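You operate a simulated robot arm through the tools that you are given. There is no shell and no other tool. Be economical: measure what you need, move in short steps, check, and stop when the job is done.

The job below is to be done with a simulated robot arm. You get a single attempt, and the scene is never put back.

TASK
Blow the dusty housing clean on the turntable and put it in the blown tray.
Fine: all four sides; shut the nozzle valve before you lift it; leave the dial and the feed valve.

Only the result counts: the job must be done as asked and must still hold three seconds after the hand-in. Knocking over, shifting, dropping, spilling or breaking anything else fails it.

THE ROBOT
A 6-joint arm with a two-finger parallel gripper, fixed in place. Base frame: the origin is at the foot of the arm, x ahead of it, y to its left, z up; the work surface is at about z = 0. Lengths are in m, angles in rad, forces in N, time in s.
With the tool pointing down near the work surface it reaches from about 0.16 to 0.42 m from the base axis. Its first joint turns from -1.152 to 1.152 rad. Payload 1.57 kg.
The TCP is the grasp point between the finger pads, 0.03 m short of the fingertips. In the tool frame z runs along the fingers and y along their closing line. The gripper opens to 0.08 m. The fingers are 0.017 m wide and 0.012 m thick; the gripper's body (0.04 by 0.082 m) begins 0.08 m behind the TCP.
Orientation is that of the tool frame in the base frame, as a unit quaternion [x, y, z, w]. With the fingers straight down and closing along the base's y, the tool's x points along the base's -x, its y along +y and its z along -z.

THE INTERFACE
- The arm moves only by the tool arm_command. Its argument "rows" is a list of rows, each an object (a shift or turn left out is 0, a gripper value left out holds the last) with "offset": the shift along the tool's x, y, z in cm, a list of three; "delta_rot": the turn, a rotation vector about the tool's x, y, z in rad, a list of three; "grip": the gripper command, from -1 (fully open) to 1 (shut), values between in proportion. In form: [{"offset": [dx, dy, dz], "delta_rot": [wx, wy, wz], "grip": grip}, ...]. A call has 1 to 10 rows; each row is the pose to reach, as a shift and turn from the pose commanded when the call began, along the tool's axes at that moment. Rows are played at 5 a second. More than 0.05 m and 0.15 rad between two rows, or a gripper value outside its range, and nothing of the call is played. Where a pose cannot be reached the arm comes as near as it can. A force on the tool above 40 N (or 10 N above the force at the start of the call, whichever is more), or a blocked arm, ends the call early, and 0.2 s more pass. Each finger travels about 0.153 m/s and halts on what it meets, pressing with about 26 N; the grip force reading is that of the motor and also rises with nothing between the fingers. The clock runs only during rows and for 0.2 s after the last one: add rows that repeat a pose to give the fingers time. The reply holds the time, the measured pose of the TCP, the force on the tool along the base axes, the opening and the grip force, in the units named above and with some noise.
- Cameras (640 x 400 px; columns grow to the right, rows downward): "scene" is fixed at [0.0395, -0.3232, 0.4212]; the picture's right is [0.89, -0.45, 0.00], its down [-0.27, -0.53, -0.80] and it looks along [0.36, 0.72, -0.60] (base axes); focal length 214 px, centre (320, 200). "wrist" rides on the gripper at [-0.032, 0, -0.078] in the tool frame; the picture's right is [0.00, -1.00, 0.00], its down [0.97, 0.00, -0.24] and it looks along [0.24, 0.00, 0.97] (tool axes); focal length 218 px, centre (320, 200).
- capture(camera): a new picture of that camera. It takes no simulated time.
- measure_at(camera, pixels): for up to 12 pixels [column, row] of the newest picture of that camera ("zoom" is the newest enlarged one), the place [x, y, z] in the base frame of the surface seen there, good to about 0.002 m. It takes no simulated time.
- enlarge(camera, box): a new picture of the part [left, top, right, bottom] of that camera's present view, enlarged. It takes no simulated time.
- hand_in(): hands the job in; it is judged then, once.

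Work in short steps. Measure before you move; look again where a grasp or a placing could have gone wrong, and mend it. You have 80 turns and 34 pictures in all, those below and enlarged ones among them. Open the gripper and draw the arm clear of the work before you hand the job in, unless the task says otherwise; then end with one line.

The tools are called after ">>>" by a JSON object that holds its "api" and its "payload". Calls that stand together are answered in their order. arm_command: Moves the arm, as the interface text tells. Its arguments: {"type":"object","properties":{"rows":{"type":"array","items":{"type":"object","properties":{"offset":{"type":"array","items":{"type":"number"}},"delta_rot":{"type":"array","items":{"type":"number"}},"grip":{"type":"number"}}}}},"required":["rows"]} The other tools are called the same way: capture (camera) takes a picture; measure_at (camera, pixels) gives the place of the surface under pixels of a picture; enlarge (camera, box) takes an enlarged picture of a part of a camera's view; hand_in () hands the job in.

At the start:

```text
time: 0.0
position: [0.2269, 0.0316, 0.3024]
orientation: [-0.002, 1.0, -0.001, 0.001]
contact_force: [0.6, 0.0, 0.1]
finger_gap: 0.0802
gripper_force: 0.1
```

scene: 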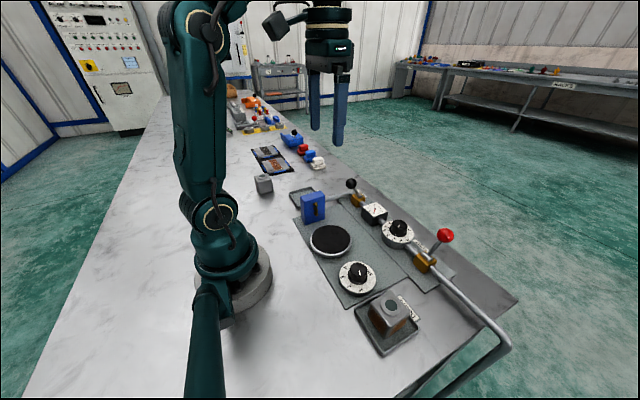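
wrist: 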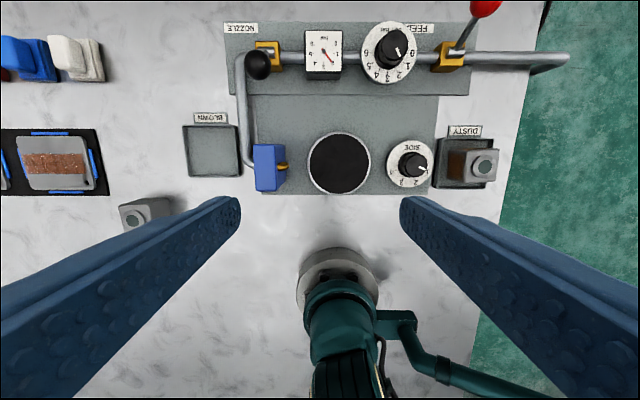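

The wrist view shows the turntable (340,162), the side knob (410,163), the nozzle valve with black ball (258,65), the feed valve with red ball (485,8), the dusty housing (475,165) and the blown tray (212,150). I'll enlarge both views to see them better.

>>> {"api": "enlarge", "payload": {"camera": "wrist", "box": [170, 0, 570, 250]}}

>>> {"api": "enlarge", "payload": {"camera": "scene", "box": [240, 160, 520, 360]}}

>>> {"api": "measure_at", "payload": {"camera": "wrist", "pixels": [[340, 162], [410, 163], [258, 65], [485, 8], [484, 167], [455, 165], [212, 150], [268, 165], [268, 50], [393, 45], [445, 180], [137, 218]]}}

```text
1.60 times, centred on (370, 125) of wrist
```

zoom: 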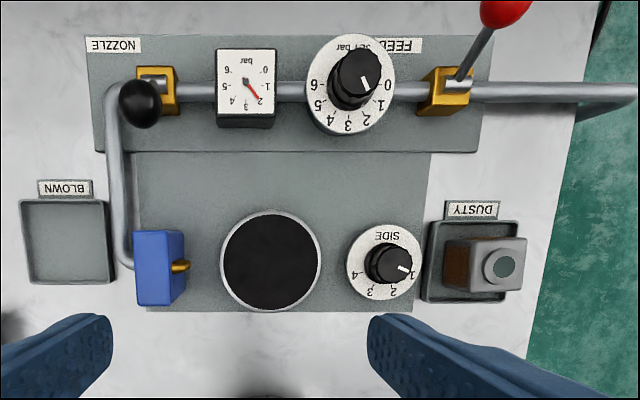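

```text
2.00 times, centred on (380, 260) of scene
```

zoom: 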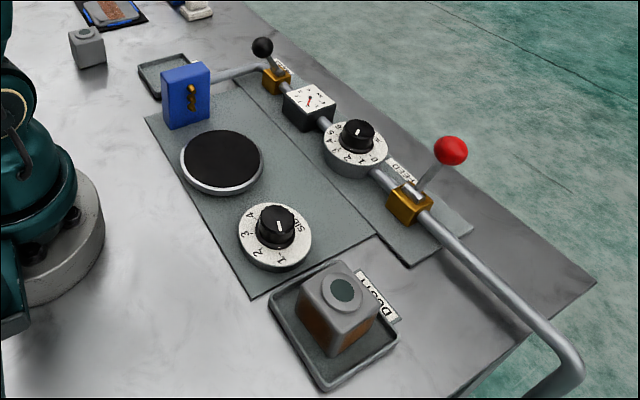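

```text
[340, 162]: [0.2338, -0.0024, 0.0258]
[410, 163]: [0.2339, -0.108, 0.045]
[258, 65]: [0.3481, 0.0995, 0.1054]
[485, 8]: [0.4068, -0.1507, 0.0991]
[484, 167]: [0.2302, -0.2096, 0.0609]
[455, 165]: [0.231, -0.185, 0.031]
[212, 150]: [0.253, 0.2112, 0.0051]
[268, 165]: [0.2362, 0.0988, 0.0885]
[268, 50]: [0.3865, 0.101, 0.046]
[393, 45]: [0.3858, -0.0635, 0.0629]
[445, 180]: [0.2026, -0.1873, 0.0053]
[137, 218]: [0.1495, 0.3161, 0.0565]
```

The black lever leans across the pipe, so it looks shut, and the gauge reads about 2 bar. I'll look closer at the valves and the housing before moving.

>>> {"api": "enlarge", "payload": {"camera": "scene", "box": [330, 170, 470, 270]}}

>>> {"api": "measure_at", "payload": {"camera": "zoom", "pixels": [[94, 62], [125, 100], [130, 128], [550, 220], [485, 300], [465, 330], [300, 215], [310, 190], [185, 150], [110, 85]]}}

>>> {"api": "enlarge", "payload": {"camera": "scene", "box": [320, 250, 460, 350]}}

>>> {"api": "measure_at", "payload": {"camera": "zoom", "pixels": [[320, 240], [265, 255], [350, 200], [390, 265], [325, 310], [290, 340], [185, 70], [180, 100], [250, 120], [345, 390]]}}

```text
4.00 times, centred on (400, 220) of scene
```

zoom: 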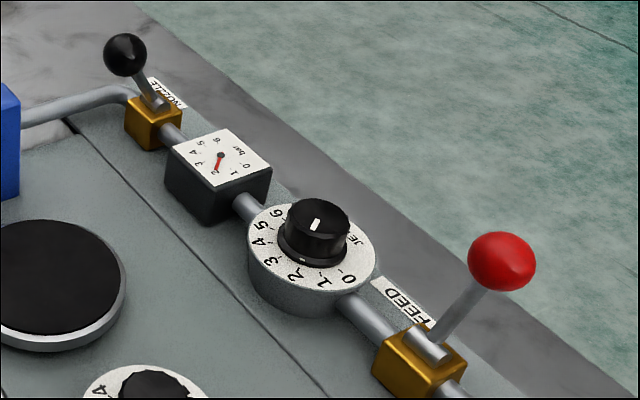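

```text
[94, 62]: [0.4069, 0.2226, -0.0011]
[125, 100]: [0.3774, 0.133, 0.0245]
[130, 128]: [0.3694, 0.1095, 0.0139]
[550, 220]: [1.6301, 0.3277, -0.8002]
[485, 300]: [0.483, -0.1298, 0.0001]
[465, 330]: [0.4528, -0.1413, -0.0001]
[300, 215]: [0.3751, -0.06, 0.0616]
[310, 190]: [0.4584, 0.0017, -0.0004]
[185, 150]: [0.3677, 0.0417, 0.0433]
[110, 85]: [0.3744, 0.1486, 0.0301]
```

```text
4.00 times, centred on (390, 300) of scene
```

zoom: 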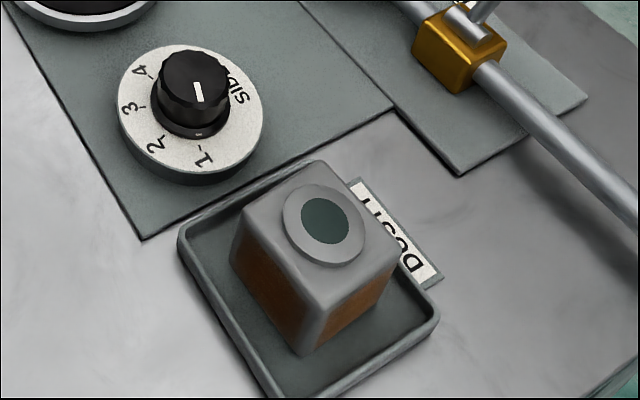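

```text
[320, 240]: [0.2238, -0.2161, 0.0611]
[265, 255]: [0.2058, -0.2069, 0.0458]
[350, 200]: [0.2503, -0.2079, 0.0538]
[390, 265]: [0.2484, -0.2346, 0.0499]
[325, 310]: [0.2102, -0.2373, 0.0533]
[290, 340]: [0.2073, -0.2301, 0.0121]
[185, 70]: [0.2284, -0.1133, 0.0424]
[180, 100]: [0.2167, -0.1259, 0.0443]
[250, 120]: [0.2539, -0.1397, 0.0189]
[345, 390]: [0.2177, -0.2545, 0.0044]
```

The housing stands in the dusty tray, centred near (0.23, -0.213) with its top at z ≈ 0.054. I'll move above it at z ≈ 0.2 and check its exact shape from the wrist.

>>> {"api": "arm_command", "payload": {"rows": [{"offset": [0, -4.5, 1], "grip": -1}, {"offset": [0, -9, 3]}, {"offset": [0, -13.5, 5]}, {"offset": [0, -18, 7]}, {"offset": [0, -22, 9]}, {"offset": [-0.3, -24.5, 10]}, {"offset": [-0.3, -24.5, 10]}]}}

>>> {"api": "capture", "payload": {"camera": "wrist"}}

```text
time: 1.6
position: [0.2311, -0.2127, 0.2015]
orientation: [-0.001, 1.0, -0.002, 0.0]
contact_force: [0.3, -0.3, 0.3]
finger_gap: 0.0799
gripper_force: 0.0
```

```text
27 pictures are left
```

wrist: 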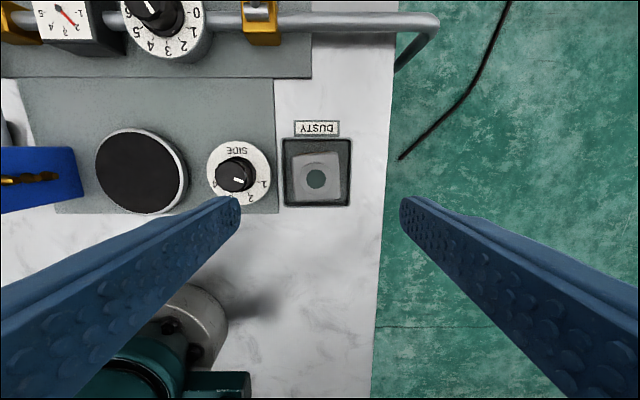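

The housing top is at about (316,175) with a small yaw. I'll measure its corners, the tray edges and the SIDE knob.

>>> {"api": "enlarge", "payload": {"camera": "wrist", "box": [200, 110, 360, 210]}}

>>> {"api": "measure_at", "payload": {"camera": "wrist", "pixels": [[316, 179], [302, 175], [332, 175], [316, 161], [316, 194], [288, 172], [346, 172], [235, 176], [142, 170], [12, 180], [40, 180], [316, 142]]}}

```text
4.00 times, centred on (280, 160) of wrist
```

zoom: 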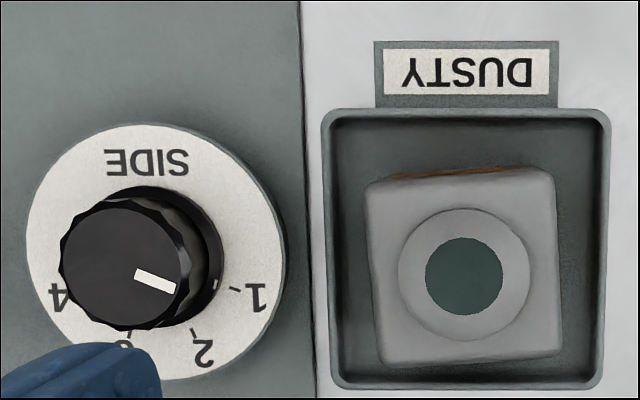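

```text
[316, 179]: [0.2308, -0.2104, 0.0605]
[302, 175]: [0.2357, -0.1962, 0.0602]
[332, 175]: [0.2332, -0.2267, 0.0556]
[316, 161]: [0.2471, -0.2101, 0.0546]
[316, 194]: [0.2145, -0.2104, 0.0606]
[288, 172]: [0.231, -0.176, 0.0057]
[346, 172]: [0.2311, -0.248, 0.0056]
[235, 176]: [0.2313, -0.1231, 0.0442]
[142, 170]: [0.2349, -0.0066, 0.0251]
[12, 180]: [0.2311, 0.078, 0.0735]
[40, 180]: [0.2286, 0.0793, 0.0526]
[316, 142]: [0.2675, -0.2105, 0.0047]
```

The housing's centre is (0.231, -0.2105), about 0.046 wide with roughly 4° of yaw. I'll descend to TCP z ≈ 0.045 with the yaw matched, staying above the tray rim, and then close.

>>> {"api": "arm_command", "payload": {"rows": [{"offset": [0, 0.2, 4], "delta_rot": [0, 0, -0.065], "grip": -1}, {"offset": [0, 0.2, 8], "delta_rot": [0, 0, -0.065]}, {"offset": [0, 0.2, 11.5], "delta_rot": [0, 0, -0.065]}, {"offset": [0, 0.2, 14], "delta_rot": [0, 0, -0.065]}, {"offset": [0, 0.2, 15.6], "delta_rot": [0, 0, -0.065]}, {"offset": [0, 0.2, 15.6], "delta_rot": [0, 0, -0.065]}, {"offset": [0, 0.2, 15.6], "delta_rot": [0, 0, -0.065], "grip": 1}, {"offset": [0, 0.2, 15.6], "delta_rot": [0, 0, -0.065], "grip": 1}, {"offset": [0, 0.2, 15.6], "delta_rot": [0, 0, -0.065], "grip": 1}]}}

```text
time: 3.6
position: [0.2305, -0.2127, 0.0472]
orientation: [-0.033, 0.999, -0.001, 0.001]
contact_force: [0.3, 0.0, 0.0]
finger_gap: 0.0497
gripper_force: 26.4
```

The gap holds at 0.0497 m with 26 N, so the housing is gripped. I'll lift straight up and turn back the yaw.

>>> {"api": "arm_command", "payload": {"rows": [{"offset": [0, 0, -2]}, {"offset": [0, 0, -5]}, {"offset": [0, 0, -9]}, {"offset": [0, 0, -12], "delta_rot": [0, 0, 0.065]}, {"offset": [0, 0, -12], "delta_rot": [0, 0, 0.065]}]}}

>>> {"api": "capture", "payload": {"camera": "wrist"}}

>>> {"api": "measure_at", "payload": {"camera": "wrist", "pixels": [[96, 170], [142, 170], [186, 170], [142, 133], [142, 210], [20, 180], [36, 180]]}}

```text
time: 4.8
position: [0.2285, -0.2127, 0.1678]
orientation: [0.001, 1.0, -0.001, 0.001]
contact_force: [0.3, 0.6, -2.2]
finger_gap: 0.0499
gripper_force: 26.3
```

```text
25 pictures are left
```

wrist: 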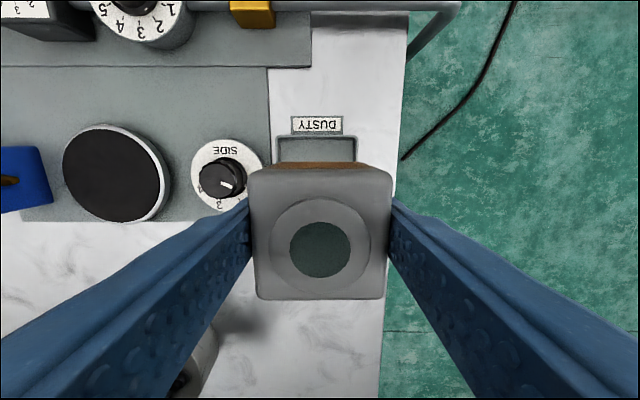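

```text
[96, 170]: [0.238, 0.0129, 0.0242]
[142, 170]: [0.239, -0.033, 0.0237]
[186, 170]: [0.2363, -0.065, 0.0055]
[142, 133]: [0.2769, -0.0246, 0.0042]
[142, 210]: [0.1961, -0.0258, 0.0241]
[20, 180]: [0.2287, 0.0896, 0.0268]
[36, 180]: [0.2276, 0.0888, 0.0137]
```

The housing is square in the grip. I'll measure the disc's edges to find its centre.

>>> {"api": "measure_at", "payload": {"camera": "wrist", "pixels": [[67, 175], [155, 175], [111, 131], [111, 217], [111, 175], [85, 140], [135, 210], [85, 208], [140, 145], [320, 250], [8, 180], [14, 180]]}}

```text
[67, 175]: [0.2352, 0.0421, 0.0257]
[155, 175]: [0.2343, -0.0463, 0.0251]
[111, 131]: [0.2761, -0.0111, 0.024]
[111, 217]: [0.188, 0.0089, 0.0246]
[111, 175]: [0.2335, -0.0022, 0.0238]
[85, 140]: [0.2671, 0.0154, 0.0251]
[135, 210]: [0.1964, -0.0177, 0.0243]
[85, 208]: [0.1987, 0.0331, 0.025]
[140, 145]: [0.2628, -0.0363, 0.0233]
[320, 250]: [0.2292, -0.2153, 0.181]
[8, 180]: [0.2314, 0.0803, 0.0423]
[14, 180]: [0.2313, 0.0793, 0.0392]
```

The disc centre is about (0.2335, -0.001) with its top at z ≈ 0.025. I'll carry the housing over and lower it to just above the disc.

>>> {"api": "arm_command", "payload": {"rows": [{"offset": [0, 4.5, 0]}, {"offset": [-0.2, 9, 0]}, {"offset": [-0.4, 13.5, 0]}, {"offset": [-0.5, 18, 0]}, {"offset": [-0.5, 21.1, 0]}, {"offset": [-0.5, 21.1, 3]}, {"offset": [-0.5, 21.1, 6]}, {"offset": [-0.5, 21.1, 8.5]}, {"offset": [-0.5, 21.1, 9.5]}, {"offset": [-0.5, 21.1, 9.5]}]}}

>>> {"api": "enlarge", "payload": {"camera": "scene", "box": [250, 170, 450, 310]}}

```text
time: 7.0
position: [0.2337, -0.0008, 0.0706]
orientation: [-0.001, 1.0, -0.001, 0.0]
contact_force: [-0.2, -0.6, -2.3]
finger_gap: 0.0501
gripper_force: 26.3
```

```text
2.86 times, centred on (350, 240) of scene
```

zoom: 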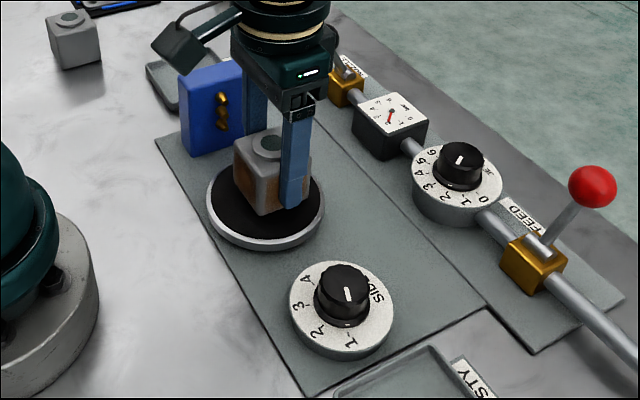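

The housing is centred just above the disc. I'll lower in small steps until it touches, open, and rise.

>>> {"api": "arm_command", "payload": {"rows": [{"offset": [0, 0, 0.15]}, {"offset": [0, 0, 0.25]}, {"offset": [0, 0, 0.35]}, {"offset": [0, 0, 0.35]}]}}

```text
time: 8.0
position: [0.235, -0.0014, 0.0681]
orientation: [-0.001, 1.0, -0.001, 0.002]
contact_force: [-0.3, 0.6, -2.5]
finger_gap: 0.0497
gripper_force: 26.7
```

The force still reads -2.5 N, so the housing is hanging. I'll lower a little more.

>>> {"api": "arm_command", "payload": {"rows": [{"offset": [0, 0, 0.1]}, {"offset": [0, 0, 0.2]}, {"offset": [0, 0, 0.2]}]}}

```text
time: 8.8
position: [0.2354, -0.0021, 0.0657]
orientation: [-0.001, 1.0, -0.001, 0.001]
contact_force: [-1.6, -2.1, 4.2]
finger_gap: 0.0498
gripper_force: 26.0
```

The force has flipped to +4.2 N, so the housing is on the disc. I'll open and rise straight up.

>>> {"api": "arm_command", "payload": {"rows": [{"offset": [0, 0, 0], "grip": -1}, {"offset": [0, 0, 0], "grip": -1}, {"offset": [0, 0, -3]}, {"offset": [0, 0, -7]}, {"offset": [0, 0, -11]}, {"offset": [0, 0, -14]}, {"offset": [0, 0, -14]}]}}

>>> {"api": "capture", "payload": {"camera": "wrist"}}

```text
time: 10.4
position: [0.2334, -0.0012, 0.2056]
orientation: [-0.001, 1.0, -0.001, 0.001]
contact_force: [0.3, -0.8, 0.4]
finger_gap: 0.0799
gripper_force: 0.1
```

```text
23 pictures are left
```

wrist: 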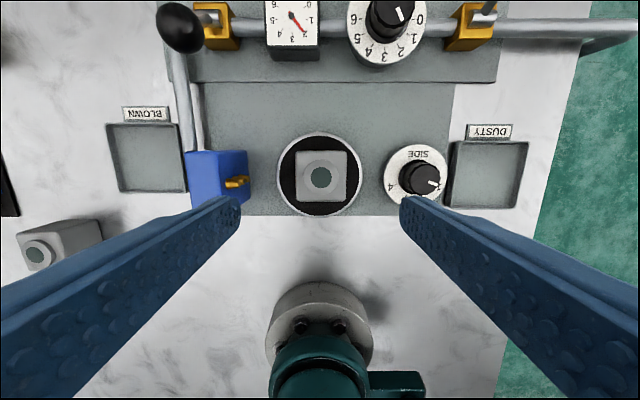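

The housing stands centred on the disc. Next is the black nozzle lever: I'll measure the ball around (180,27), its valve body, and the SIDE knob.

>>> {"api": "measure_at", "payload": {"camera": "wrist", "pixels": [[180, 27], [165, 27], [196, 27], [180, 10], [180, 46], [207, 15], [215, 18], [225, 40], [416, 178], [418, 175], [432, 183], [400, 178]]}}

>>> {"api": "enlarge", "payload": {"camera": "wrist", "box": [360, 120, 480, 220]}}

```text
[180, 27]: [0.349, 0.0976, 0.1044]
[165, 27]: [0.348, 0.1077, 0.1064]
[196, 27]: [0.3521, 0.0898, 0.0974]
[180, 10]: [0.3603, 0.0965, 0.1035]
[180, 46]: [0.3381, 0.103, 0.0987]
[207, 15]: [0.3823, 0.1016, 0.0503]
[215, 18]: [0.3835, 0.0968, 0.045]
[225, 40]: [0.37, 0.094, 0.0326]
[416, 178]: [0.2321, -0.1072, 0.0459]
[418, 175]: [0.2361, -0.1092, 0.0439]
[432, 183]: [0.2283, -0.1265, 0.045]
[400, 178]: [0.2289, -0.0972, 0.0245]
```

```text
4.00 times, centred on (420, 170) of wrist
```

zoom: 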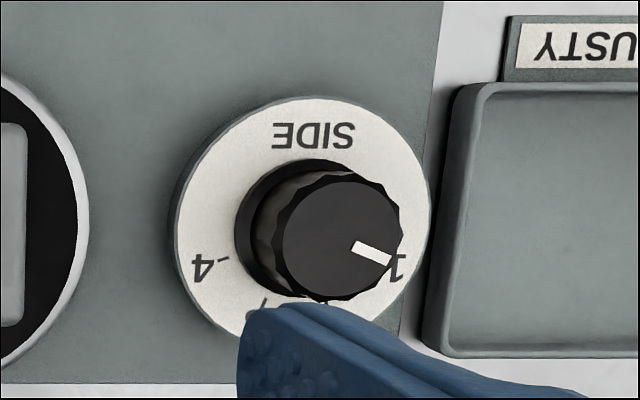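

The ball centre is about (0.350, 0.0985, 0.094) and its pivot about (0.383, 0.10, 0.048). I'll go above the ball, open, then descend so the fingers straddle it in y.

>>> {"api": "arm_command", "payload": {"rows": [{"offset": [-3, 2.5, 1], "grip": -1}, {"offset": [-6, 5, 2]}, {"offset": [-9, 7.5, 3.5]}, {"offset": [-11.7, 10, 5]}, {"offset": [-11.7, 10, 5]}, {"offset": [-11.7, 10, 8]}, {"offset": [-11.7, 10, 10.8]}, {"offset": [-11.7, 10, 10.8]}]}}

>>> {"api": "capture", "payload": {"camera": "wrist"}}

>>> {"api": "enlarge", "payload": {"camera": "scene", "box": [280, 140, 460, 260]}}

```text
time: 12.2
position: [0.352, 0.0977, 0.0985]
orientation: [-0.001, 1.0, -0.001, 0.001]
contact_force: [-0.2, -0.4, -1.0]
finger_gap: 0.0799
gripper_force: 0.2
```

```text
21 pictures are left
```

wrist: 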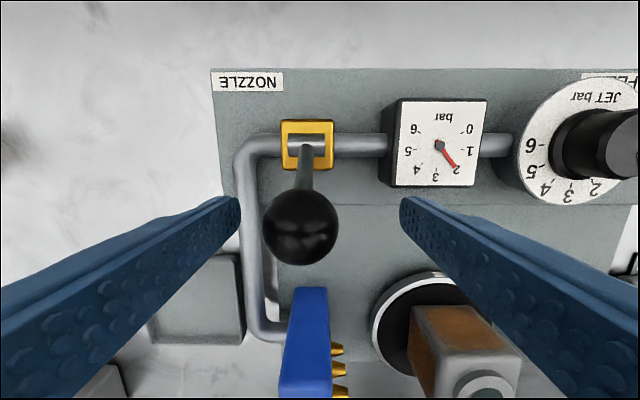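

```text
3.33 times, centred on (370, 200) of scene
```

zoom: 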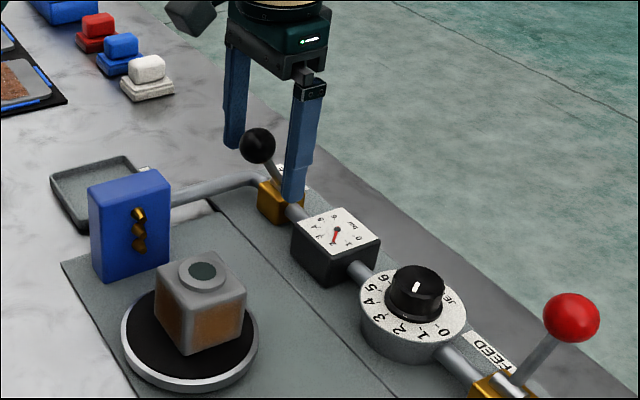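

From this view the ball centre at (300,228) works out to y ≈ 0.105 and x ≈ 0.352. I'll shift 0.8 cm in +y and close on the ball.

>>> {"api": "arm_command", "payload": {"rows": [{"offset": [0, 0.8, 0.3]}, {"offset": [0, 0.8, 0.3]}, {"offset": [0, 0.8, 0.3], "grip": 1}, {"offset": [0, 0.8, 0.3], "grip": 1}, {"offset": [0, 0.8, 0.3], "grip": 1}]}}

```text
time: 13.4
position: [0.3526, 0.1039, 0.0961]
orientation: [0.001, 1.0, -0.002, 0.0]
contact_force: [1.3, -5.3, -0.3]
finger_gap: 0.031
gripper_force: 40.0
```

The ball is held with a 0.031 m gap. I'll swing along the arc toward +x, halfway first, tilting the tool a little as it goes.

>>> {"api": "arm_command", "payload": {"rows": [{"offset": [-0.5, 0.1, -0.32], "delta_rot": [0, -0.03, 0]}, {"offset": [-1.0, 0.1, -0.57], "delta_rot": [0, -0.06, 0]}, {"offset": [-2.1, 0.1, -0.93], "delta_rot": [0, -0.12, 0]}, {"offset": [-3.25, 0.1, -1.05], "delta_rot": [0, -0.18, 0]}, {"offset": [-3.25, 0.1, -1.05], "delta_rot": [0, -0.18, 0]}]}}

```text
time: 14.6
position: [0.3853, 0.1097, 0.1064]
orientation: [-0.001, 0.996, 0.0, 0.093]
contact_force: [0.1, -0.6, 0.0]
finger_gap: 0.0003
gripper_force: 21.3
```

The gap fell to 0, so the ball slipped out. I'll look before doing anything else.

>>> {"api": "capture", "payload": {"camera": "wrist"}}

>>> {"api": "enlarge", "payload": {"camera": "scene", "box": [280, 140, 460, 260]}}

```text
19 pictures are left
```

wrist: 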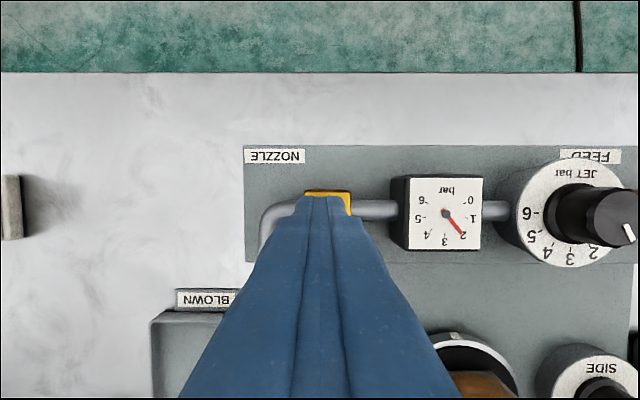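

```text
3.33 times, centred on (370, 200) of scene
```

zoom: 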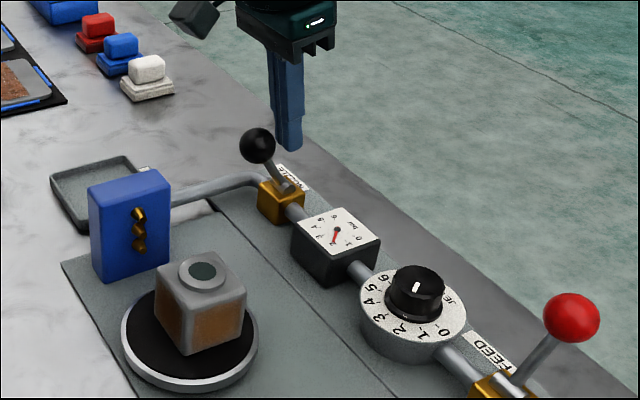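

The lever is still at its -x tilt, so the pinch slid off the ball. I'll rise over it, go behind it on the -x side with the fingers shut, and push it toward +x instead.

>>> {"api": "arm_command", "payload": {"rows": [{"offset": [-0.5, 0, -3], "grip": 1}, {"offset": [-1.07, 0, -5.9]}, {"offset": [2, -0.2, -6.5], "delta_rot": [0, 0.09, 0]}, {"offset": [5.81, -0.45, -7.16], "delta_rot": [0, 0.18, 0]}, {"offset": [5.81, -0.45, -7.16], "delta_rot": [0, 0.18, 0]}]}}

>>> {"api": "capture", "payload": {"camera": "wrist"}}

```text
time: 15.8
position: [0.3165, 0.1027, 0.1657]
orientation: [0.0, 1.0, -0.001, 0.001]
contact_force: [0.5, 0.2, -0.2]
finger_gap: 0.0001
gripper_force: 21.4
```

```text
17 pictures are left
```

wrist: 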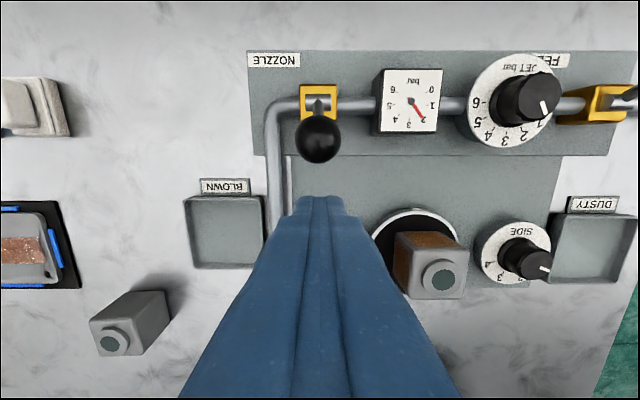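

The ball at (318,140) lies directly ahead of the shut fingers at y ≈ 0.104. I'll descend behind it and push +x in 1 cm steps.

>>> {"api": "arm_command", "payload": {"rows": [{"offset": [0.3, 0.1, 3]}, {"offset": [0.3, 0.1, 5.7]}, {"offset": [0.3, 0.1, 5.7]}, {"offset": [-0.8, 0.1, 5.7]}, {"offset": [-1.8, 0.1, 5.6]}, {"offset": [-2.8, 0.1, 5.4]}, {"offset": [-3.8, 0.1, 5.3]}, {"offset": [-3.8, 0.1, 5.3]}]}}

>>> {"api": "enlarge", "payload": {"camera": "scene", "box": [280, 140, 460, 260]}}

```text
time: 17.6
position: [0.3528, 0.1053, 0.1124]
orientation: [-0.001, 1.0, -0.001, 0.001]
contact_force: [-0.3, 0.1, -0.8]
finger_gap: 0.0
gripper_force: 21.3
```

```text
3.33 times, centred on (370, 200) of scene
```

zoom: 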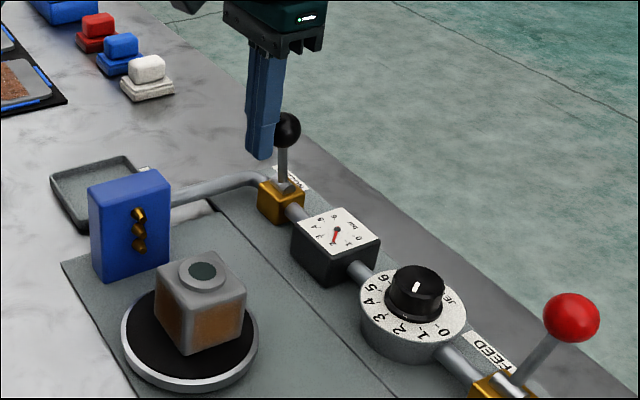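

The lever follows and is nearly upright. I'll keep pushing +x in small steps.

>>> {"api": "arm_command", "payload": {"rows": [{"offset": [-0.8, 0, 0]}, {"offset": [-1.6, 0, 0.1]}, {"offset": [-2.4, 0, 0.3]}, {"offset": [-3.2, 0, 0.5]}, {"offset": [-3.9, 0, 0.7]}, {"offset": [-3.9, 0, 0.7]}]}}

>>> {"api": "enlarge", "payload": {"camera": "scene", "box": [280, 140, 460, 260]}}

```text
time: 19.0
position: [0.3915, 0.105, 0.1055]
orientation: [-0.001, 1.0, -0.001, 0.001]
contact_force: [-0.4, -0.9, -0.1]
finger_gap: 0.0
gripper_force: 21.6
```

```text
3.33 times, centred on (370, 200) of scene
```

zoom: 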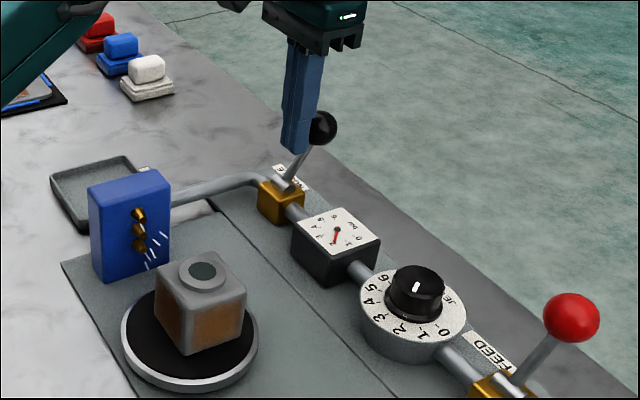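

White jets now show at the nozzle, so it is open. I'll nudge slightly further to check the lever is at its stop, then look at the housing's face from here.

>>> {"api": "arm_command", "payload": {"rows": [{"offset": [-0.4, 0, 0.1]}, {"offset": [-0.8, 0, 0.2]}, {"offset": [-0.8, 0, 0.2]}]}}

>>> {"api": "capture", "payload": {"camera": "wrist"}}

```text
time: 19.8
position: [0.3933, 0.105, 0.1028]
orientation: [-0.002, 1.0, 0.0, -0.001]
contact_force: [-27.2, 8.3, 26.5]
finger_gap: 0.0
gripper_force: 21.3
out of reach, approached as far as the arm can: row 2, 3
```

```text
14 pictures are left
```

wrist: 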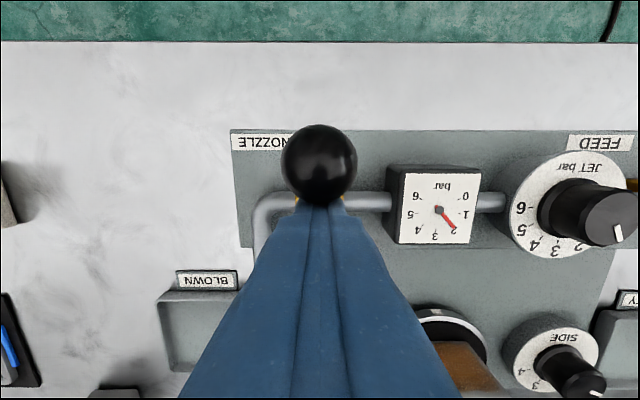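

The lever is at its stop: -27 N, ball at x ≈ 0.418, jets on. I'll back off, rise, and move above the SIDE knob.

>>> {"api": "arm_command", "payload": {"rows": [{"offset": [2, 0, -0.5]}, {"offset": [4, 0, -4]}, {"offset": [6, -2, -8]}, {"offset": [8, -6, -9]}, {"offset": [10.5, -10, -9]}, {"offset": [13, -14, -9]}, {"offset": [15, -18, -9]}, {"offset": [16, -22, -9]}, {"offset": [16, -22, -9], "grip": -0.2}, {"offset": [16, -22, -9], "grip": -0.2}]}}

>>> {"api": "capture", "payload": {"camera": "wrist"}}

```text
time: 22.0
position: [0.2351, -0.118, 0.1898]
orientation: [-0.001, 1.0, -0.001, 0.001]
contact_force: [-0.7, 0.2, 0.2]
finger_gap: 0.0482
gripper_force: 0.1
```

```text
13 pictures are left
```

wrist: 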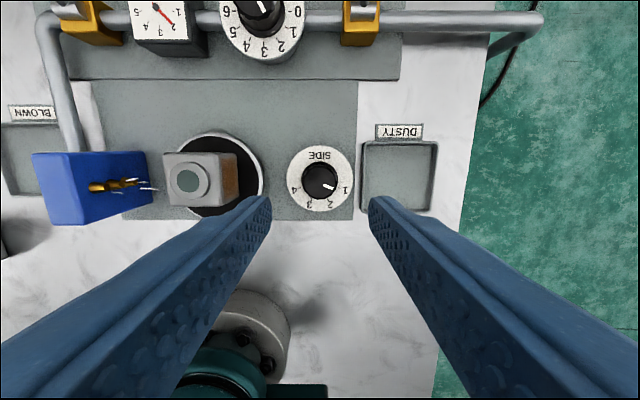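

The knob is at (321,179), so its centre is about (0.233, -0.1185). I'll pre-turn the wrist by -1.18 rad to leave room for the full 1-to-4 sweep, opening the fingers to about 0.06 m.

>>> {"api": "arm_command", "payload": {"rows": [{"offset": [0.1, 0, 1], "delta_rot": [0, 0, -0.148], "grip": -0.5}, {"offset": [0.2, -0.05, 2], "delta_rot": [0, 0, -0.296]}, {"offset": [0.2, -0.05, 3], "delta_rot": [0, 0, -0.444]}, {"offset": [0.2, -0.05, 4], "delta_rot": [0, 0, -0.592]}, {"offset": [0.2, -0.05, 5], "delta_rot": [0, 0, -0.74]}, {"offset": [0.2, -0.05, 6], "delta_rot": [0, 0, -0.888]}, {"offset": [0.2, -0.05, 7], "delta_rot": [0, 0, -1.036]}, {"offset": [0.2, -0.05, 8], "delta_rot": [0, 0, -1.18]}, {"offset": [0.2, -0.05, 8], "delta_rot": [0, 0, -1.18]}]}}

>>> {"api": "capture", "payload": {"camera": "wrist"}}

```text
time: 24.0
position: [0.2337, -0.1182, 0.1118]
orientation: [-0.558, 0.83, -0.001, 0.001]
contact_force: [0.0, -0.3, -0.5]
finger_gap: 0.0598
gripper_force: 0.2
```

```text
12 pictures are left
```

wrist: 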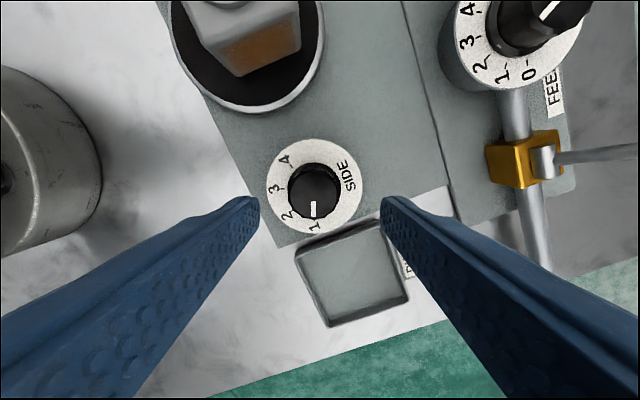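

The knob at (313,190) looks slightly off the finger centreline. I'll measure the knob rim and plate to fix the centre.

>>> {"api": "measure_at", "payload": {"camera": "wrist", "pixels": [[292, 190], [335, 190], [313, 176], [313, 208], [313, 190], [269, 187], [359, 187], [314, 142], [314, 232]]}}

```text
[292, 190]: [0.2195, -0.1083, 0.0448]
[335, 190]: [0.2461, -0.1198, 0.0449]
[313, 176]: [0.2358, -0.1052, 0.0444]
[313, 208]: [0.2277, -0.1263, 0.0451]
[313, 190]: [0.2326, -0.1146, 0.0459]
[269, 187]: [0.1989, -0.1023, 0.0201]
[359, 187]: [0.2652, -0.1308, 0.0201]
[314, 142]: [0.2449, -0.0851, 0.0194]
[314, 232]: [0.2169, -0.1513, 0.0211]
```

The knob centre is about (0.232, -0.116), with the plate at z 0.020 and the top at 0.045. I'll descend to TCP z ≈ 0.058 and close on the knob.

>>> {"api": "arm_command", "payload": {"rows": [{"offset": [-0.14, 0.24, 2]}, {"offset": [-0.14, 0.24, 4.4]}, {"offset": [-0.14, 0.24, 5.4]}, {"offset": [-0.14, 0.24, 5.4]}, {"offset": [-0.14, 0.24, 5.4], "grip": 1}, {"offset": [-0.14, 0.24, 5.4], "grip": 1}, {"offset": [-0.14, 0.24, 5.4], "grip": 1}]}}

```text
time: 25.6
position: [0.2307, -0.1122, 0.058]
orientation: [-0.557, 0.831, 0.001, 0.0]
contact_force: [-12.6, 5.2, 0.5]
finger_gap: 0.0356
gripper_force: 42.3
```

The side force is about 13 N along tool +y, so I'm slightly off centre. I'll shift 0.2 cm that way to relieve it.

>>> {"api": "arm_command", "payload": {"rows": [{"offset": [0, 0.1, 0]}, {"offset": [0, 0.2, 0]}, {"offset": [0, 0.2, 0]}]}}

```text
time: 26.4
position: [0.2311, -0.1128, 0.059]
orientation: [-0.557, 0.831, -0.002, 0.002]
contact_force: [1.9, 1.1, -16.4]
finger_gap: 0.0361
gripper_force: 42.5
```

The side force is gone. Now I'll turn +0.785 rad (clockwise from above) from 1 to 2, then dwell.

>>> {"api": "arm_command", "payload": {"rows": [{"offset": [0, 0.2, 0], "delta_rot": [0, 0, 0.13]}, {"offset": [0, 0.2, 0], "delta_rot": [0, 0, 0.26]}, {"offset": [0, 0.2, 0], "delta_rot": [0, 0, 0.39]}, {"offset": [0, 0.2, 0], "delta_rot": [0, 0, 0.52]}, {"offset": [0, 0.2, 0], "delta_rot": [0, 0, 0.65]}, {"offset": [0, 0.2, 0], "delta_rot": [0, 0, 0.785]}, {"offset": [0, 0.2, 0], "delta_rot": [0, 0, 0.785]}]}}

>>> {"api": "enlarge", "payload": {"camera": "scene", "box": [260, 170, 440, 300]}}

```text
time: 26.8
position: [0.2295, -0.1139, 0.0581]
orientation: [-0.506, 0.863, -0.005, 0.003]
contact_force: [2.3, -2.5, -2.3]
finger_gap: 0.0358
gripper_force: 42.8
stopped in row 2: the force on the tool passed its limit (the readings are from after the stop); the commanded pose is now the measured one
```

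```text
3.08 times, centred on (350, 235) of scene
```

zoom: 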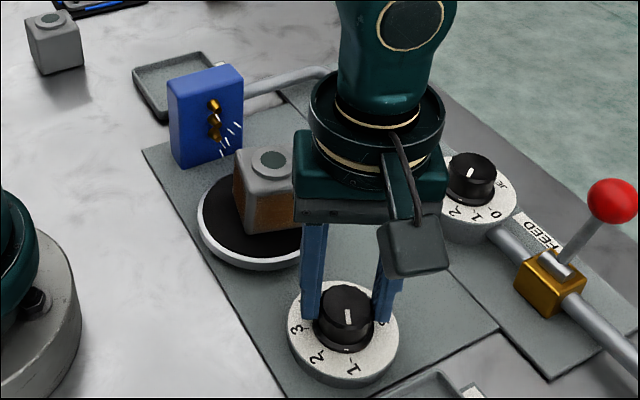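

It stopped after about 0.12 rad because I carried an extra 0.2 cm shift. The forces are small again, so I'll continue turning with no shift and a lighter grip.

>>> {"api": "arm_command", "payload": {"rows": [{"offset": [0, 0, 0], "delta_rot": [0, 0, 0], "grip": 0.2}, {"offset": [0, 0, 0], "delta_rot": [0, 0, 0.07]}, {"offset": [0, 0, 0], "delta_rot": [0, 0, 0.14]}, {"offset": [0, 0, 0], "delta_rot": [0, 0, 0.14]}]}}

```text
time: 27.8
position: [0.2325, -0.1131, 0.059]
orientation: [-0.443, 0.896, -0.005, 0.004]
contact_force: [9.8, -14.7, -32.4]
finger_gap: 0.036
gripper_force: 42.7
```

The vertical force has built up to -32 N. I'll open the fingers to free the arm and read the true pose before regripping.

>>> {"api": "arm_command", "payload": {"rows": [{"offset": [0, 0, 0], "grip": -0.4}, {"offset": [0, 0, 0], "grip": -0.4}, {"offset": [0, 0, 0], "grip": -0.4}]}}

>>> {"api": "capture", "payload": {"camera": "wrist"}}

```text
time: 28.6
position: [0.2311, -0.1138, 0.0594]
orientation: [-0.444, 0.896, -0.005, 0.003]
contact_force: [0.1, -0.1, -0.5]
finger_gap: 0.0559
gripper_force: 0.2
```

```text
10 pictures are left
```

wrist: 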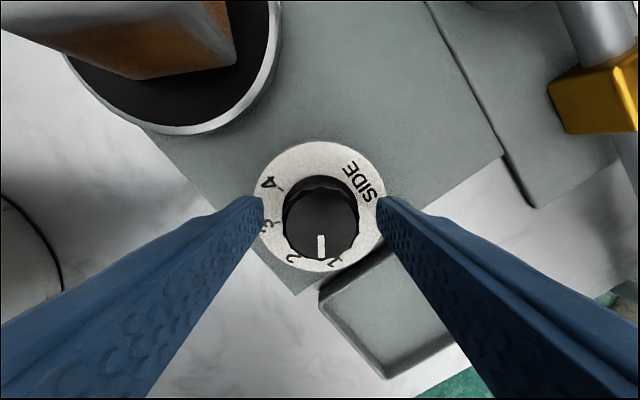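

The marker has followed the gripper, 0.26 rad of turn so far. The knob centre at (321,222) is on the tool axis, so I'll regrip gently and turn the remaining 0.52 rad.

>>> {"api": "arm_command", "payload": {"rows": [{"offset": [0, 0, 0], "grip": 0.2}, {"offset": [0, 0, 0], "grip": 0.2}, {"offset": [0, 0, 0], "delta_rot": [0, 0, 0.1]}, {"offset": [0, 0, 0], "delta_rot": [0, 0, 0.2]}, {"offset": [0, 0, 0], "delta_rot": [0, 0, 0.2]}]}}

```text
time: 29.9
position: [0.2324, -0.1143, 0.059]
orientation: [-0.351, 0.936, -0.006, 0.005]
contact_force: [1.4, -2.3, -3.6]
finger_gap: 0.0357
gripper_force: 43.0
stopped in row 5: the force on the tool passed its limit (the readings are from after the stop); the commanded pose is now the measured one
```

Total turn is now about 0.46 rad, and the stop reset the forces. I'll continue the same way in small increments.

>>> {"api": "arm_command", "payload": {"rows": [{"offset": [0, 0, 0], "grip": -0.2}, {"offset": [0, 0, 0], "grip": -0.2}, {"offset": [0, 0, 0], "grip": 0.12}, {"offset": [0, 0, 0], "grip": 0.12}, {"offset": [0, 0, 0], "delta_rot": [0, 0, 0.08]}, {"offset": [0, 0, 0], "delta_rot": [0, 0, 0.16]}, {"offset": [0, 0, 0], "delta_rot": [0, 0, 0.16]}]}}

```text
time: 31.4
position: [0.2314, -0.1146, 0.0594]
orientation: [-0.276, 0.961, -0.006, 0.005]
contact_force: [-1.0, -2.4, -0.1]
finger_gap: 0.0368
gripper_force: 1.1
```

The grip reads only 1 N at a 0.0368 gap, so the knob may not have followed. I'll check its marker.

>>> {"api": "capture", "payload": {"camera": "wrist"}}

```text
9 pictures are left
```

wrist: 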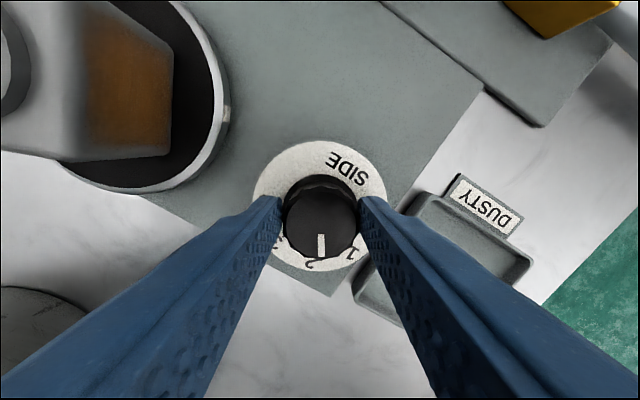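

The marker follows and is near 2, with 0.62 rad turned in total. The light grip works without loading the arm, so I'll turn the remaining 0.155 rad and look.

>>> {"api": "arm_command", "payload": {"rows": [{"offset": [0, 0, 0], "delta_rot": [0, 0, 0.08]}, {"offset": [0, 0, 0], "delta_rot": [0, 0, 0.155]}, {"offset": [0, 0, 0], "delta_rot": [0, 0, 0.155]}, {"offset": [0, 0, 0], "delta_rot": [0, 0, 0.155]}]}}

>>> {"api": "capture", "payload": {"camera": "wrist"}}

```text
time: 32.5
position: [0.2316, -0.1143, 0.059]
orientation: [-0.2, 0.98, -0.006, 0.006]
contact_force: [0.6, -3.2, 1.6]
finger_gap: 0.0377
gripper_force: 0.8
```

```text
8 pictures are left
```

wrist: 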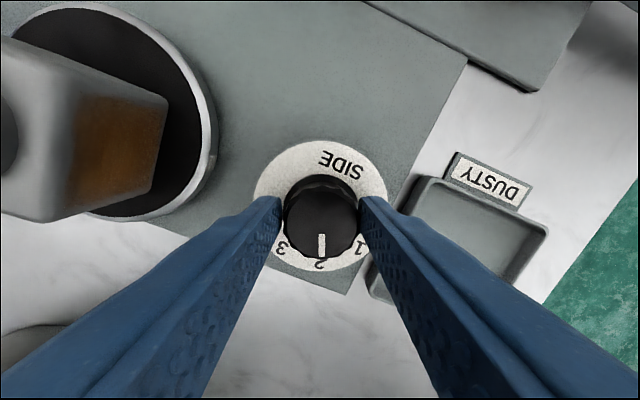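

The marker sits on 2. One scene look will confirm that the table turned and which faces are clean.

>>> {"api": "enlarge", "payload": {"camera": "scene", "box": [270, 175, 430, 275]}}

```text
4.00 times, centred on (350, 225) of scene
```

zoom: 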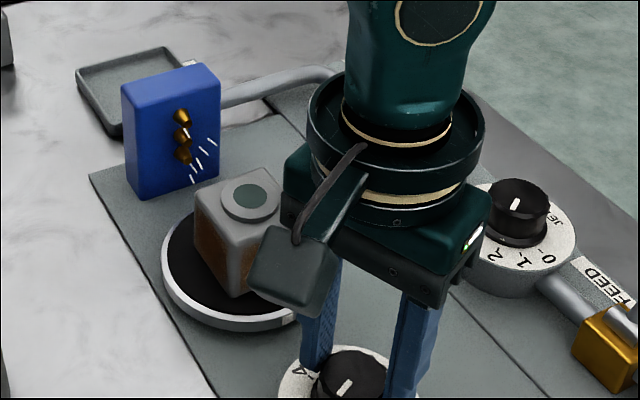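

The table has turned, since the faces changed, and the jets are on side 2. I'll dwell here about two more seconds.

>>> {"api": "arm_command", "payload": {"rows": [{"offset": [0, 0, 0]}, {"offset": [0, 0, 0]}, {"offset": [0, 0, 0]}, {"offset": [0, 0, 0]}, {"offset": [0, 0, 0]}, {"offset": [0, 0, 0]}, {"offset": [0, 0, 0]}, {"offset": [0, 0, 0]}, {"offset": [0, 0, 0]}, {"offset": [0, 0, 0]}]}}

>>> {"api": "arm_command", "payload": {"rows": [{"offset": [0, 0, 0], "grip": 0.13}, {"offset": [0, 0, 0], "delta_rot": [0, 0, 0.1]}, {"offset": [0, 0, 0], "delta_rot": [0, 0, 0.2]}, {"offset": [0, 0, 0], "delta_rot": [0, 0, 0.3]}, {"offset": [0, 0, 0], "delta_rot": [0, 0, 0.4]}, {"offset": [0, 0, 0], "delta_rot": [0, 0, 0.5]}, {"offset": [0, 0, 0], "delta_rot": [0, 0, 0.6]}, {"offset": [0, 0, 0], "delta_rot": [0, 0, 0.7]}, {"offset": [0, 0, 0], "delta_rot": [0, 0, 0.785]}, {"offset": [0, 0, 0], "delta_rot": [0, 0, 0.785]}]}}

>>> {"api": "capture", "payload": {"camera": "wrist"}}

```text
time: 34.6
position: [0.233, -0.1161, 0.0583]
orientation: [-0.201, 0.98, -0.005, 0.006]
contact_force: [0.8, -2.7, 0.6]
finger_gap: 0.0378
gripper_force: 1.8
```

```text
time: 36.9
position: [0.2323, -0.115, 0.0593]
orientation: [0.19, 0.982, -0.002, 0.006]
contact_force: [-4.1, -6.4, 1.1]
finger_gap: 0.0415
gripper_force: 3.9
```

```text
6 pictures are left
```

wrist: 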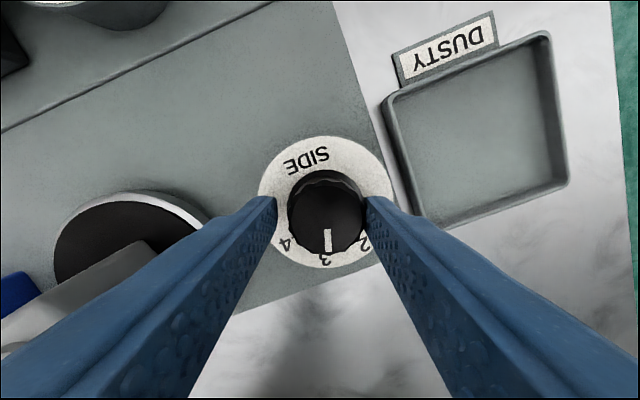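

The marker is on 3, and the visible housing face is grey. I'll dwell, then recentre slightly (knob at (327,222)) and turn to 4.

>>> {"api": "arm_command", "payload": {"rows": [{"offset": [0, 0, 0]}, {"offset": [0, 0, 0]}, {"offset": [0, 0, 0]}, {"offset": [0, 0, 0]}, {"offset": [0, 0, 0]}, {"offset": [0, 0, 0]}, {"offset": [0, 0, 0]}, {"offset": [0, 0, 0]}, {"offset": [0, 0, 0]}, {"offset": [0, -0.15, 0]}]}}

>>> {"api": "arm_command", "payload": {"rows": [{"offset": [0, 0, 0], "grip": 0.13}, {"offset": [0, 0, 0], "delta_rot": [0, 0, 0.1]}, {"offset": [0, 0, 0], "delta_rot": [0, 0, 0.2]}, {"offset": [0, 0, 0], "delta_rot": [0, 0, 0.3]}, {"offset": [0, 0, 0], "delta_rot": [0, 0, 0.4]}, {"offset": [0, 0, 0], "delta_rot": [0, 0, 0.5]}, {"offset": [0, 0, 0], "delta_rot": [0, 0, 0.6]}, {"offset": [0, 0, 0], "delta_rot": [0, 0, 0.7]}, {"offset": [0, 0, 0], "delta_rot": [0, 0, 0.785]}, {"offset": [0, 0, 0], "delta_rot": [0, 0, 0.785]}]}}

>>> {"api": "arm_command", "payload": {"rows": [{"offset": [0, 0, 0]}, {"offset": [0, 0, 0]}, {"offset": [0, 0, 0]}, {"offset": [0, 0, 0]}, {"offset": [0, 0, 0]}, {"offset": [0, 0, 0]}, {"offset": [0, 0, 0]}, {"offset": [0, 0, 0]}, {"offset": [0, 0, 0]}, {"offset": [0, 0, 0]}]}}

```text
time: 39.0
position: [0.231, -0.1154, 0.0592]
orientation: [0.189, 0.982, -0.003, 0.008]
contact_force: [-2.5, -4.7, 0.2]
finger_gap: 0.0393
gripper_force: 2.9
```

```text
time: 41.2
position: [0.2312, -0.1164, 0.0587]
orientation: [0.551, 0.835, 0.0, 0.007]
contact_force: [-5.9, -2.5, 2.4]
finger_gap: 0.0406
gripper_force: 2.8
```

```text
time: 43.5
position: [0.2324, -0.116, 0.0598]
orientation: [0.551, 0.834, 0.001, 0.008]
contact_force: [-5.7, -2.1, -2.5]
finger_gap: 0.0406
gripper_force: 2.8
```

At 4 the total turn is 2.35 rad. I'll release, rise, unwind the wrist, and look at the knob, jets and housing from above.

>>> {"api": "arm_command", "payload": {"rows": [{"offset": [0, 0, 0], "grip": -0.5}, {"offset": [0, 0, -3]}, {"offset": [0, 0, -6], "delta_rot": [0, 0, -0.145]}, {"offset": [0, 0, -9], "delta_rot": [0, 0, -0.29]}, {"offset": [0, 0, -12], "delta_rot": [0, 0, -0.435]}, {"offset": [0, 0, -13], "delta_rot": [0, 0, -0.58]}, {"offset": [0, 0, -13], "delta_rot": [0, 0, -0.725]}, {"offset": [0, 0, -13], "delta_rot": [0, 0, -0.87]}, {"offset": [0, 0, -13], "delta_rot": [0, 0, -1.015]}, {"offset": [0, 0, -13], "delta_rot": [0, 0, -1.16]}]}}

>>> {"api": "capture", "payload": {"camera": "wrist"}}

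```text
time: 45.6
position: [0.2297, -0.114, 0.1882]
orientation: [0.001, 1.0, -0.003, 0.007]
contact_force: [-0.2, 0.3, -0.3]
finger_gap: 0.0601
gripper_force: 0.0
```

```text
5 pictures are left
```

wrist: 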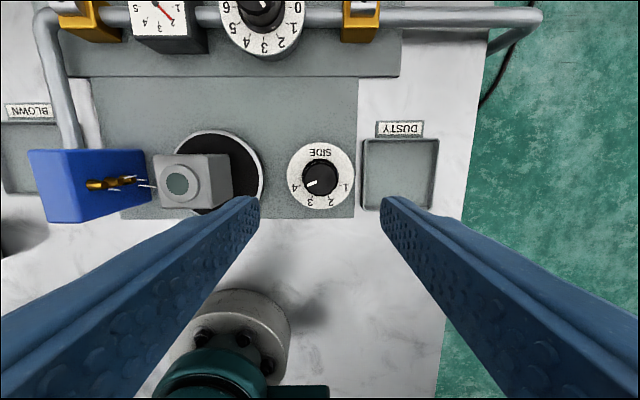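

The marker is on 4, and the -y face is grey. To shut the nozzle I'll turn the gripper 90° so one finger goes beyond the ball in +x and can pull it back. First I'll move to a safe spot while turning the wrist.

>>> {"api": "arm_command", "payload": {"rows": [{"offset": [-1, 1.6, -0.3], "delta_rot": [0, 0, -0.145], "grip": -1}, {"offset": [-2, 3.2, -0.3], "delta_rot": [0, 0, -0.29]}, {"offset": [-3, 4.9, -0.3], "delta_rot": [0, 0, -0.435]}, {"offset": [-4, 6.5, -0.3], "delta_rot": [0, 0, -0.58]}, {"offset": [-5, 8.2, -0.3], "delta_rot": [0, 0, -0.725]}, {"offset": [-6, 9.8, -0.3], "delta_rot": [0, 0, -0.87]}, {"offset": [-7, 11.5, -0.3], "delta_rot": [0, 0, -1.015]}, {"offset": [-8, 13.1, -0.3], "delta_rot": [0, 0, -1.16]}, {"offset": [-9, 14.8, -0.3], "delta_rot": [0, 0, -1.3]}, {"offset": [-10, 16.4, -0.3], "delta_rot": [0, 0, -1.44]}]}}

>>> {"api": "arm_command", "payload": {"rows": [{"offset": [0, 0, 0], "delta_rot": [0, 0, -0.13]}, {"offset": [0, 0, 0], "delta_rot": [0, 0, -0.13]}]}}

```text
time: 47.9
position: [0.3324, 0.049, 0.1916]
orientation: [-0.658, 0.753, -0.007, 0.003]
contact_force: [-0.1, 0.5, 0.4]
finger_gap: 0.0802
gripper_force: 0.1
```

```text
time: 48.5
position: [0.3311, 0.0491, 0.1917]
orientation: [-0.705, 0.709, -0.008, 0.003]
contact_force: [0.6, -0.8, 0.0]
finger_gap: 0.0802
gripper_force: 0.0
```

The gripper now closes along x. I'll move above the ball with a 0.25 rad outward tilt for reach, and check the pose before descending.

>>> {"api": "arm_command", "payload": {"rows": [{"offset": [-2, -2, 0.5], "delta_rot": [0.06, 0, 0]}, {"offset": [-4, -4, 1.5], "delta_rot": [0.12, 0, 0]}, {"offset": [-5.6, -6, 2.7], "delta_rot": [0.18, 0, 0]}, {"offset": [-5.6, -8, 3.5], "delta_rot": [0.25, 0, 0]}, {"offset": [-5.6, -8, 3.5], "delta_rot": [0.25, 0, 0]}]}}

>>> {"api": "capture", "payload": {"camera": "wrist"}}

```text
time: 49.6
position: [0.4132, 0.1045, 0.1571]
orientation: [-0.699, 0.703, -0.097, 0.09]
contact_force: [-0.3, 0.6, -0.3]
finger_gap: 0.0802
gripper_force: 0.1
```

```text
4 pictures are left
```

wrist: 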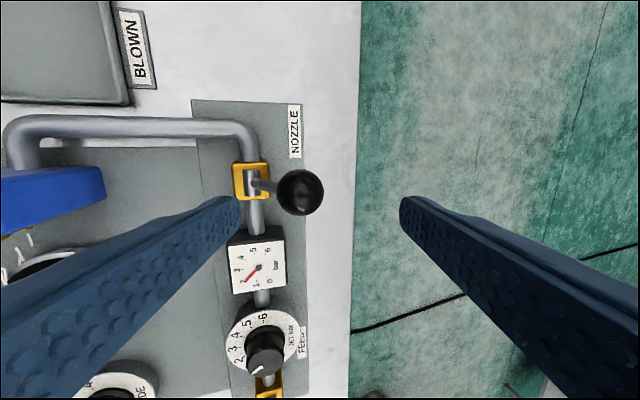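

The ball at (300,192) lies between the fingers. I'll descend to about (0.405, 0.1045, 0.104) while easing the tilt to 0.16 rad, so the far finger ends beyond the ball.

>>> {"api": "arm_command", "payload": {"rows": [{"offset": [0, 0.6, 1.5], "delta_rot": [-0.03, 0, 0]}, {"offset": [0, 1.3, 3], "delta_rot": [-0.06, 0, 0]}, {"offset": [0, 1.8, 4.2], "delta_rot": [-0.1, 0, 0]}, {"offset": [0, 2.1, 4.9], "delta_rot": [-0.1, 0, 0]}, {"offset": [0, 2.1, 4.9], "delta_rot": [-0.1, 0, 0]}]}}

```text
time: 50.9
position: [0.4055, 0.1036, 0.1038]
orientation: [-0.703, 0.707, -0.06, 0.055]
contact_force: [0.4, -0.7, -1.6]
finger_gap: 0.0799
gripper_force: 0.1
```

The pose is right and force free. I'll pull toward -x in small steps, bringing the ball with the far finger.

>>> {"api": "arm_command", "payload": {"rows": [{"offset": [0, 0.99, -0.16]}, {"offset": [0, 1.97, -0.32]}, {"offset": [0, 2.96, -0.6]}, {"offset": [0, 3.95, -0.8]}, {"offset": [0, 4.94, -0.9]}, {"offset": [0, 5.9, -0.97]}, {"offset": [0, 6.6, -1.07]}, {"offset": [0, 7.2, -1.17]}, {"offset": [0, 7.2, -1.17]}]}}

```text
time: 52.9
position: [0.3306, 0.1048, 0.1055]
orientation: [-0.702, 0.707, -0.061, 0.056]
contact_force: [0.1, -0.2, -0.5]
finger_gap: 0.08
gripper_force: 0.1
```

The ball should be near x 0.355 now. I'll keep pulling in 2–3 mm steps until the stop is felt.

>>> {"api": "arm_command", "payload": {"rows": [{"offset": [0, 0.25, -0.04]}, {"offset": [0, 0.5, -0.08]}, {"offset": [0, 0.75, -0.12]}, {"offset": [0, 0.75, -0.12]}]}}

```text
time: 53.9
position: [0.3251, 0.104, 0.1056]
orientation: [-0.702, 0.707, -0.062, 0.058]
contact_force: [16.2, 0.2, -1.2]
finger_gap: 0.0803
gripper_force: 0.0
```

A 16 N push back shows the lever is at its shut stop. I'll ease off, rise and undo the tilt, then check the nozzle in the scene view.

>>> {"api": "arm_command", "payload": {"rows": [{"offset": [0, -0.9, 0.15]}, {"offset": [0, -1.3, -2.5]}, {"offset": [0, -1.9, -5.5]}, {"offset": [0, -2.4, -8.7], "delta_rot": [-0.08, 0, 0]}, {"offset": [0, -2.4, -8.7], "delta_rot": [-0.16, 0, 0]}, {"offset": [0, -2.4, -8.7], "delta_rot": [-0.16, 0, 0]}]}}

>>> {"api": "enlarge", "payload": {"camera": "scene", "box": [280, 160, 460, 270]}}

```text
time: 55.2
position: [0.3327, 0.1044, 0.1943]
orientation: [-0.704, 0.71, -0.003, -0.002]
contact_force: [0.9, -0.1, -0.4]
finger_gap: 0.0799
gripper_force: 0.1
```

```text
3.56 times, centred on (370, 215) of scene
```

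zoom: 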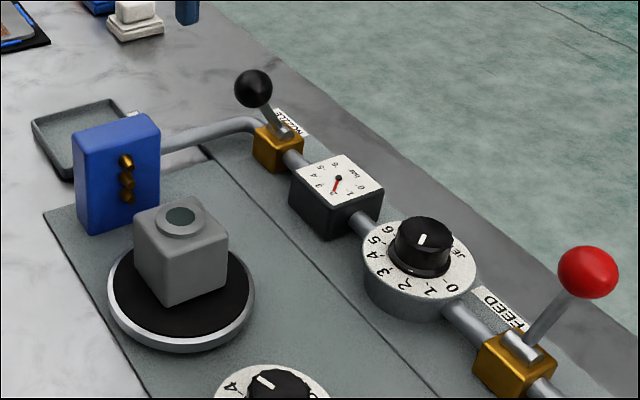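

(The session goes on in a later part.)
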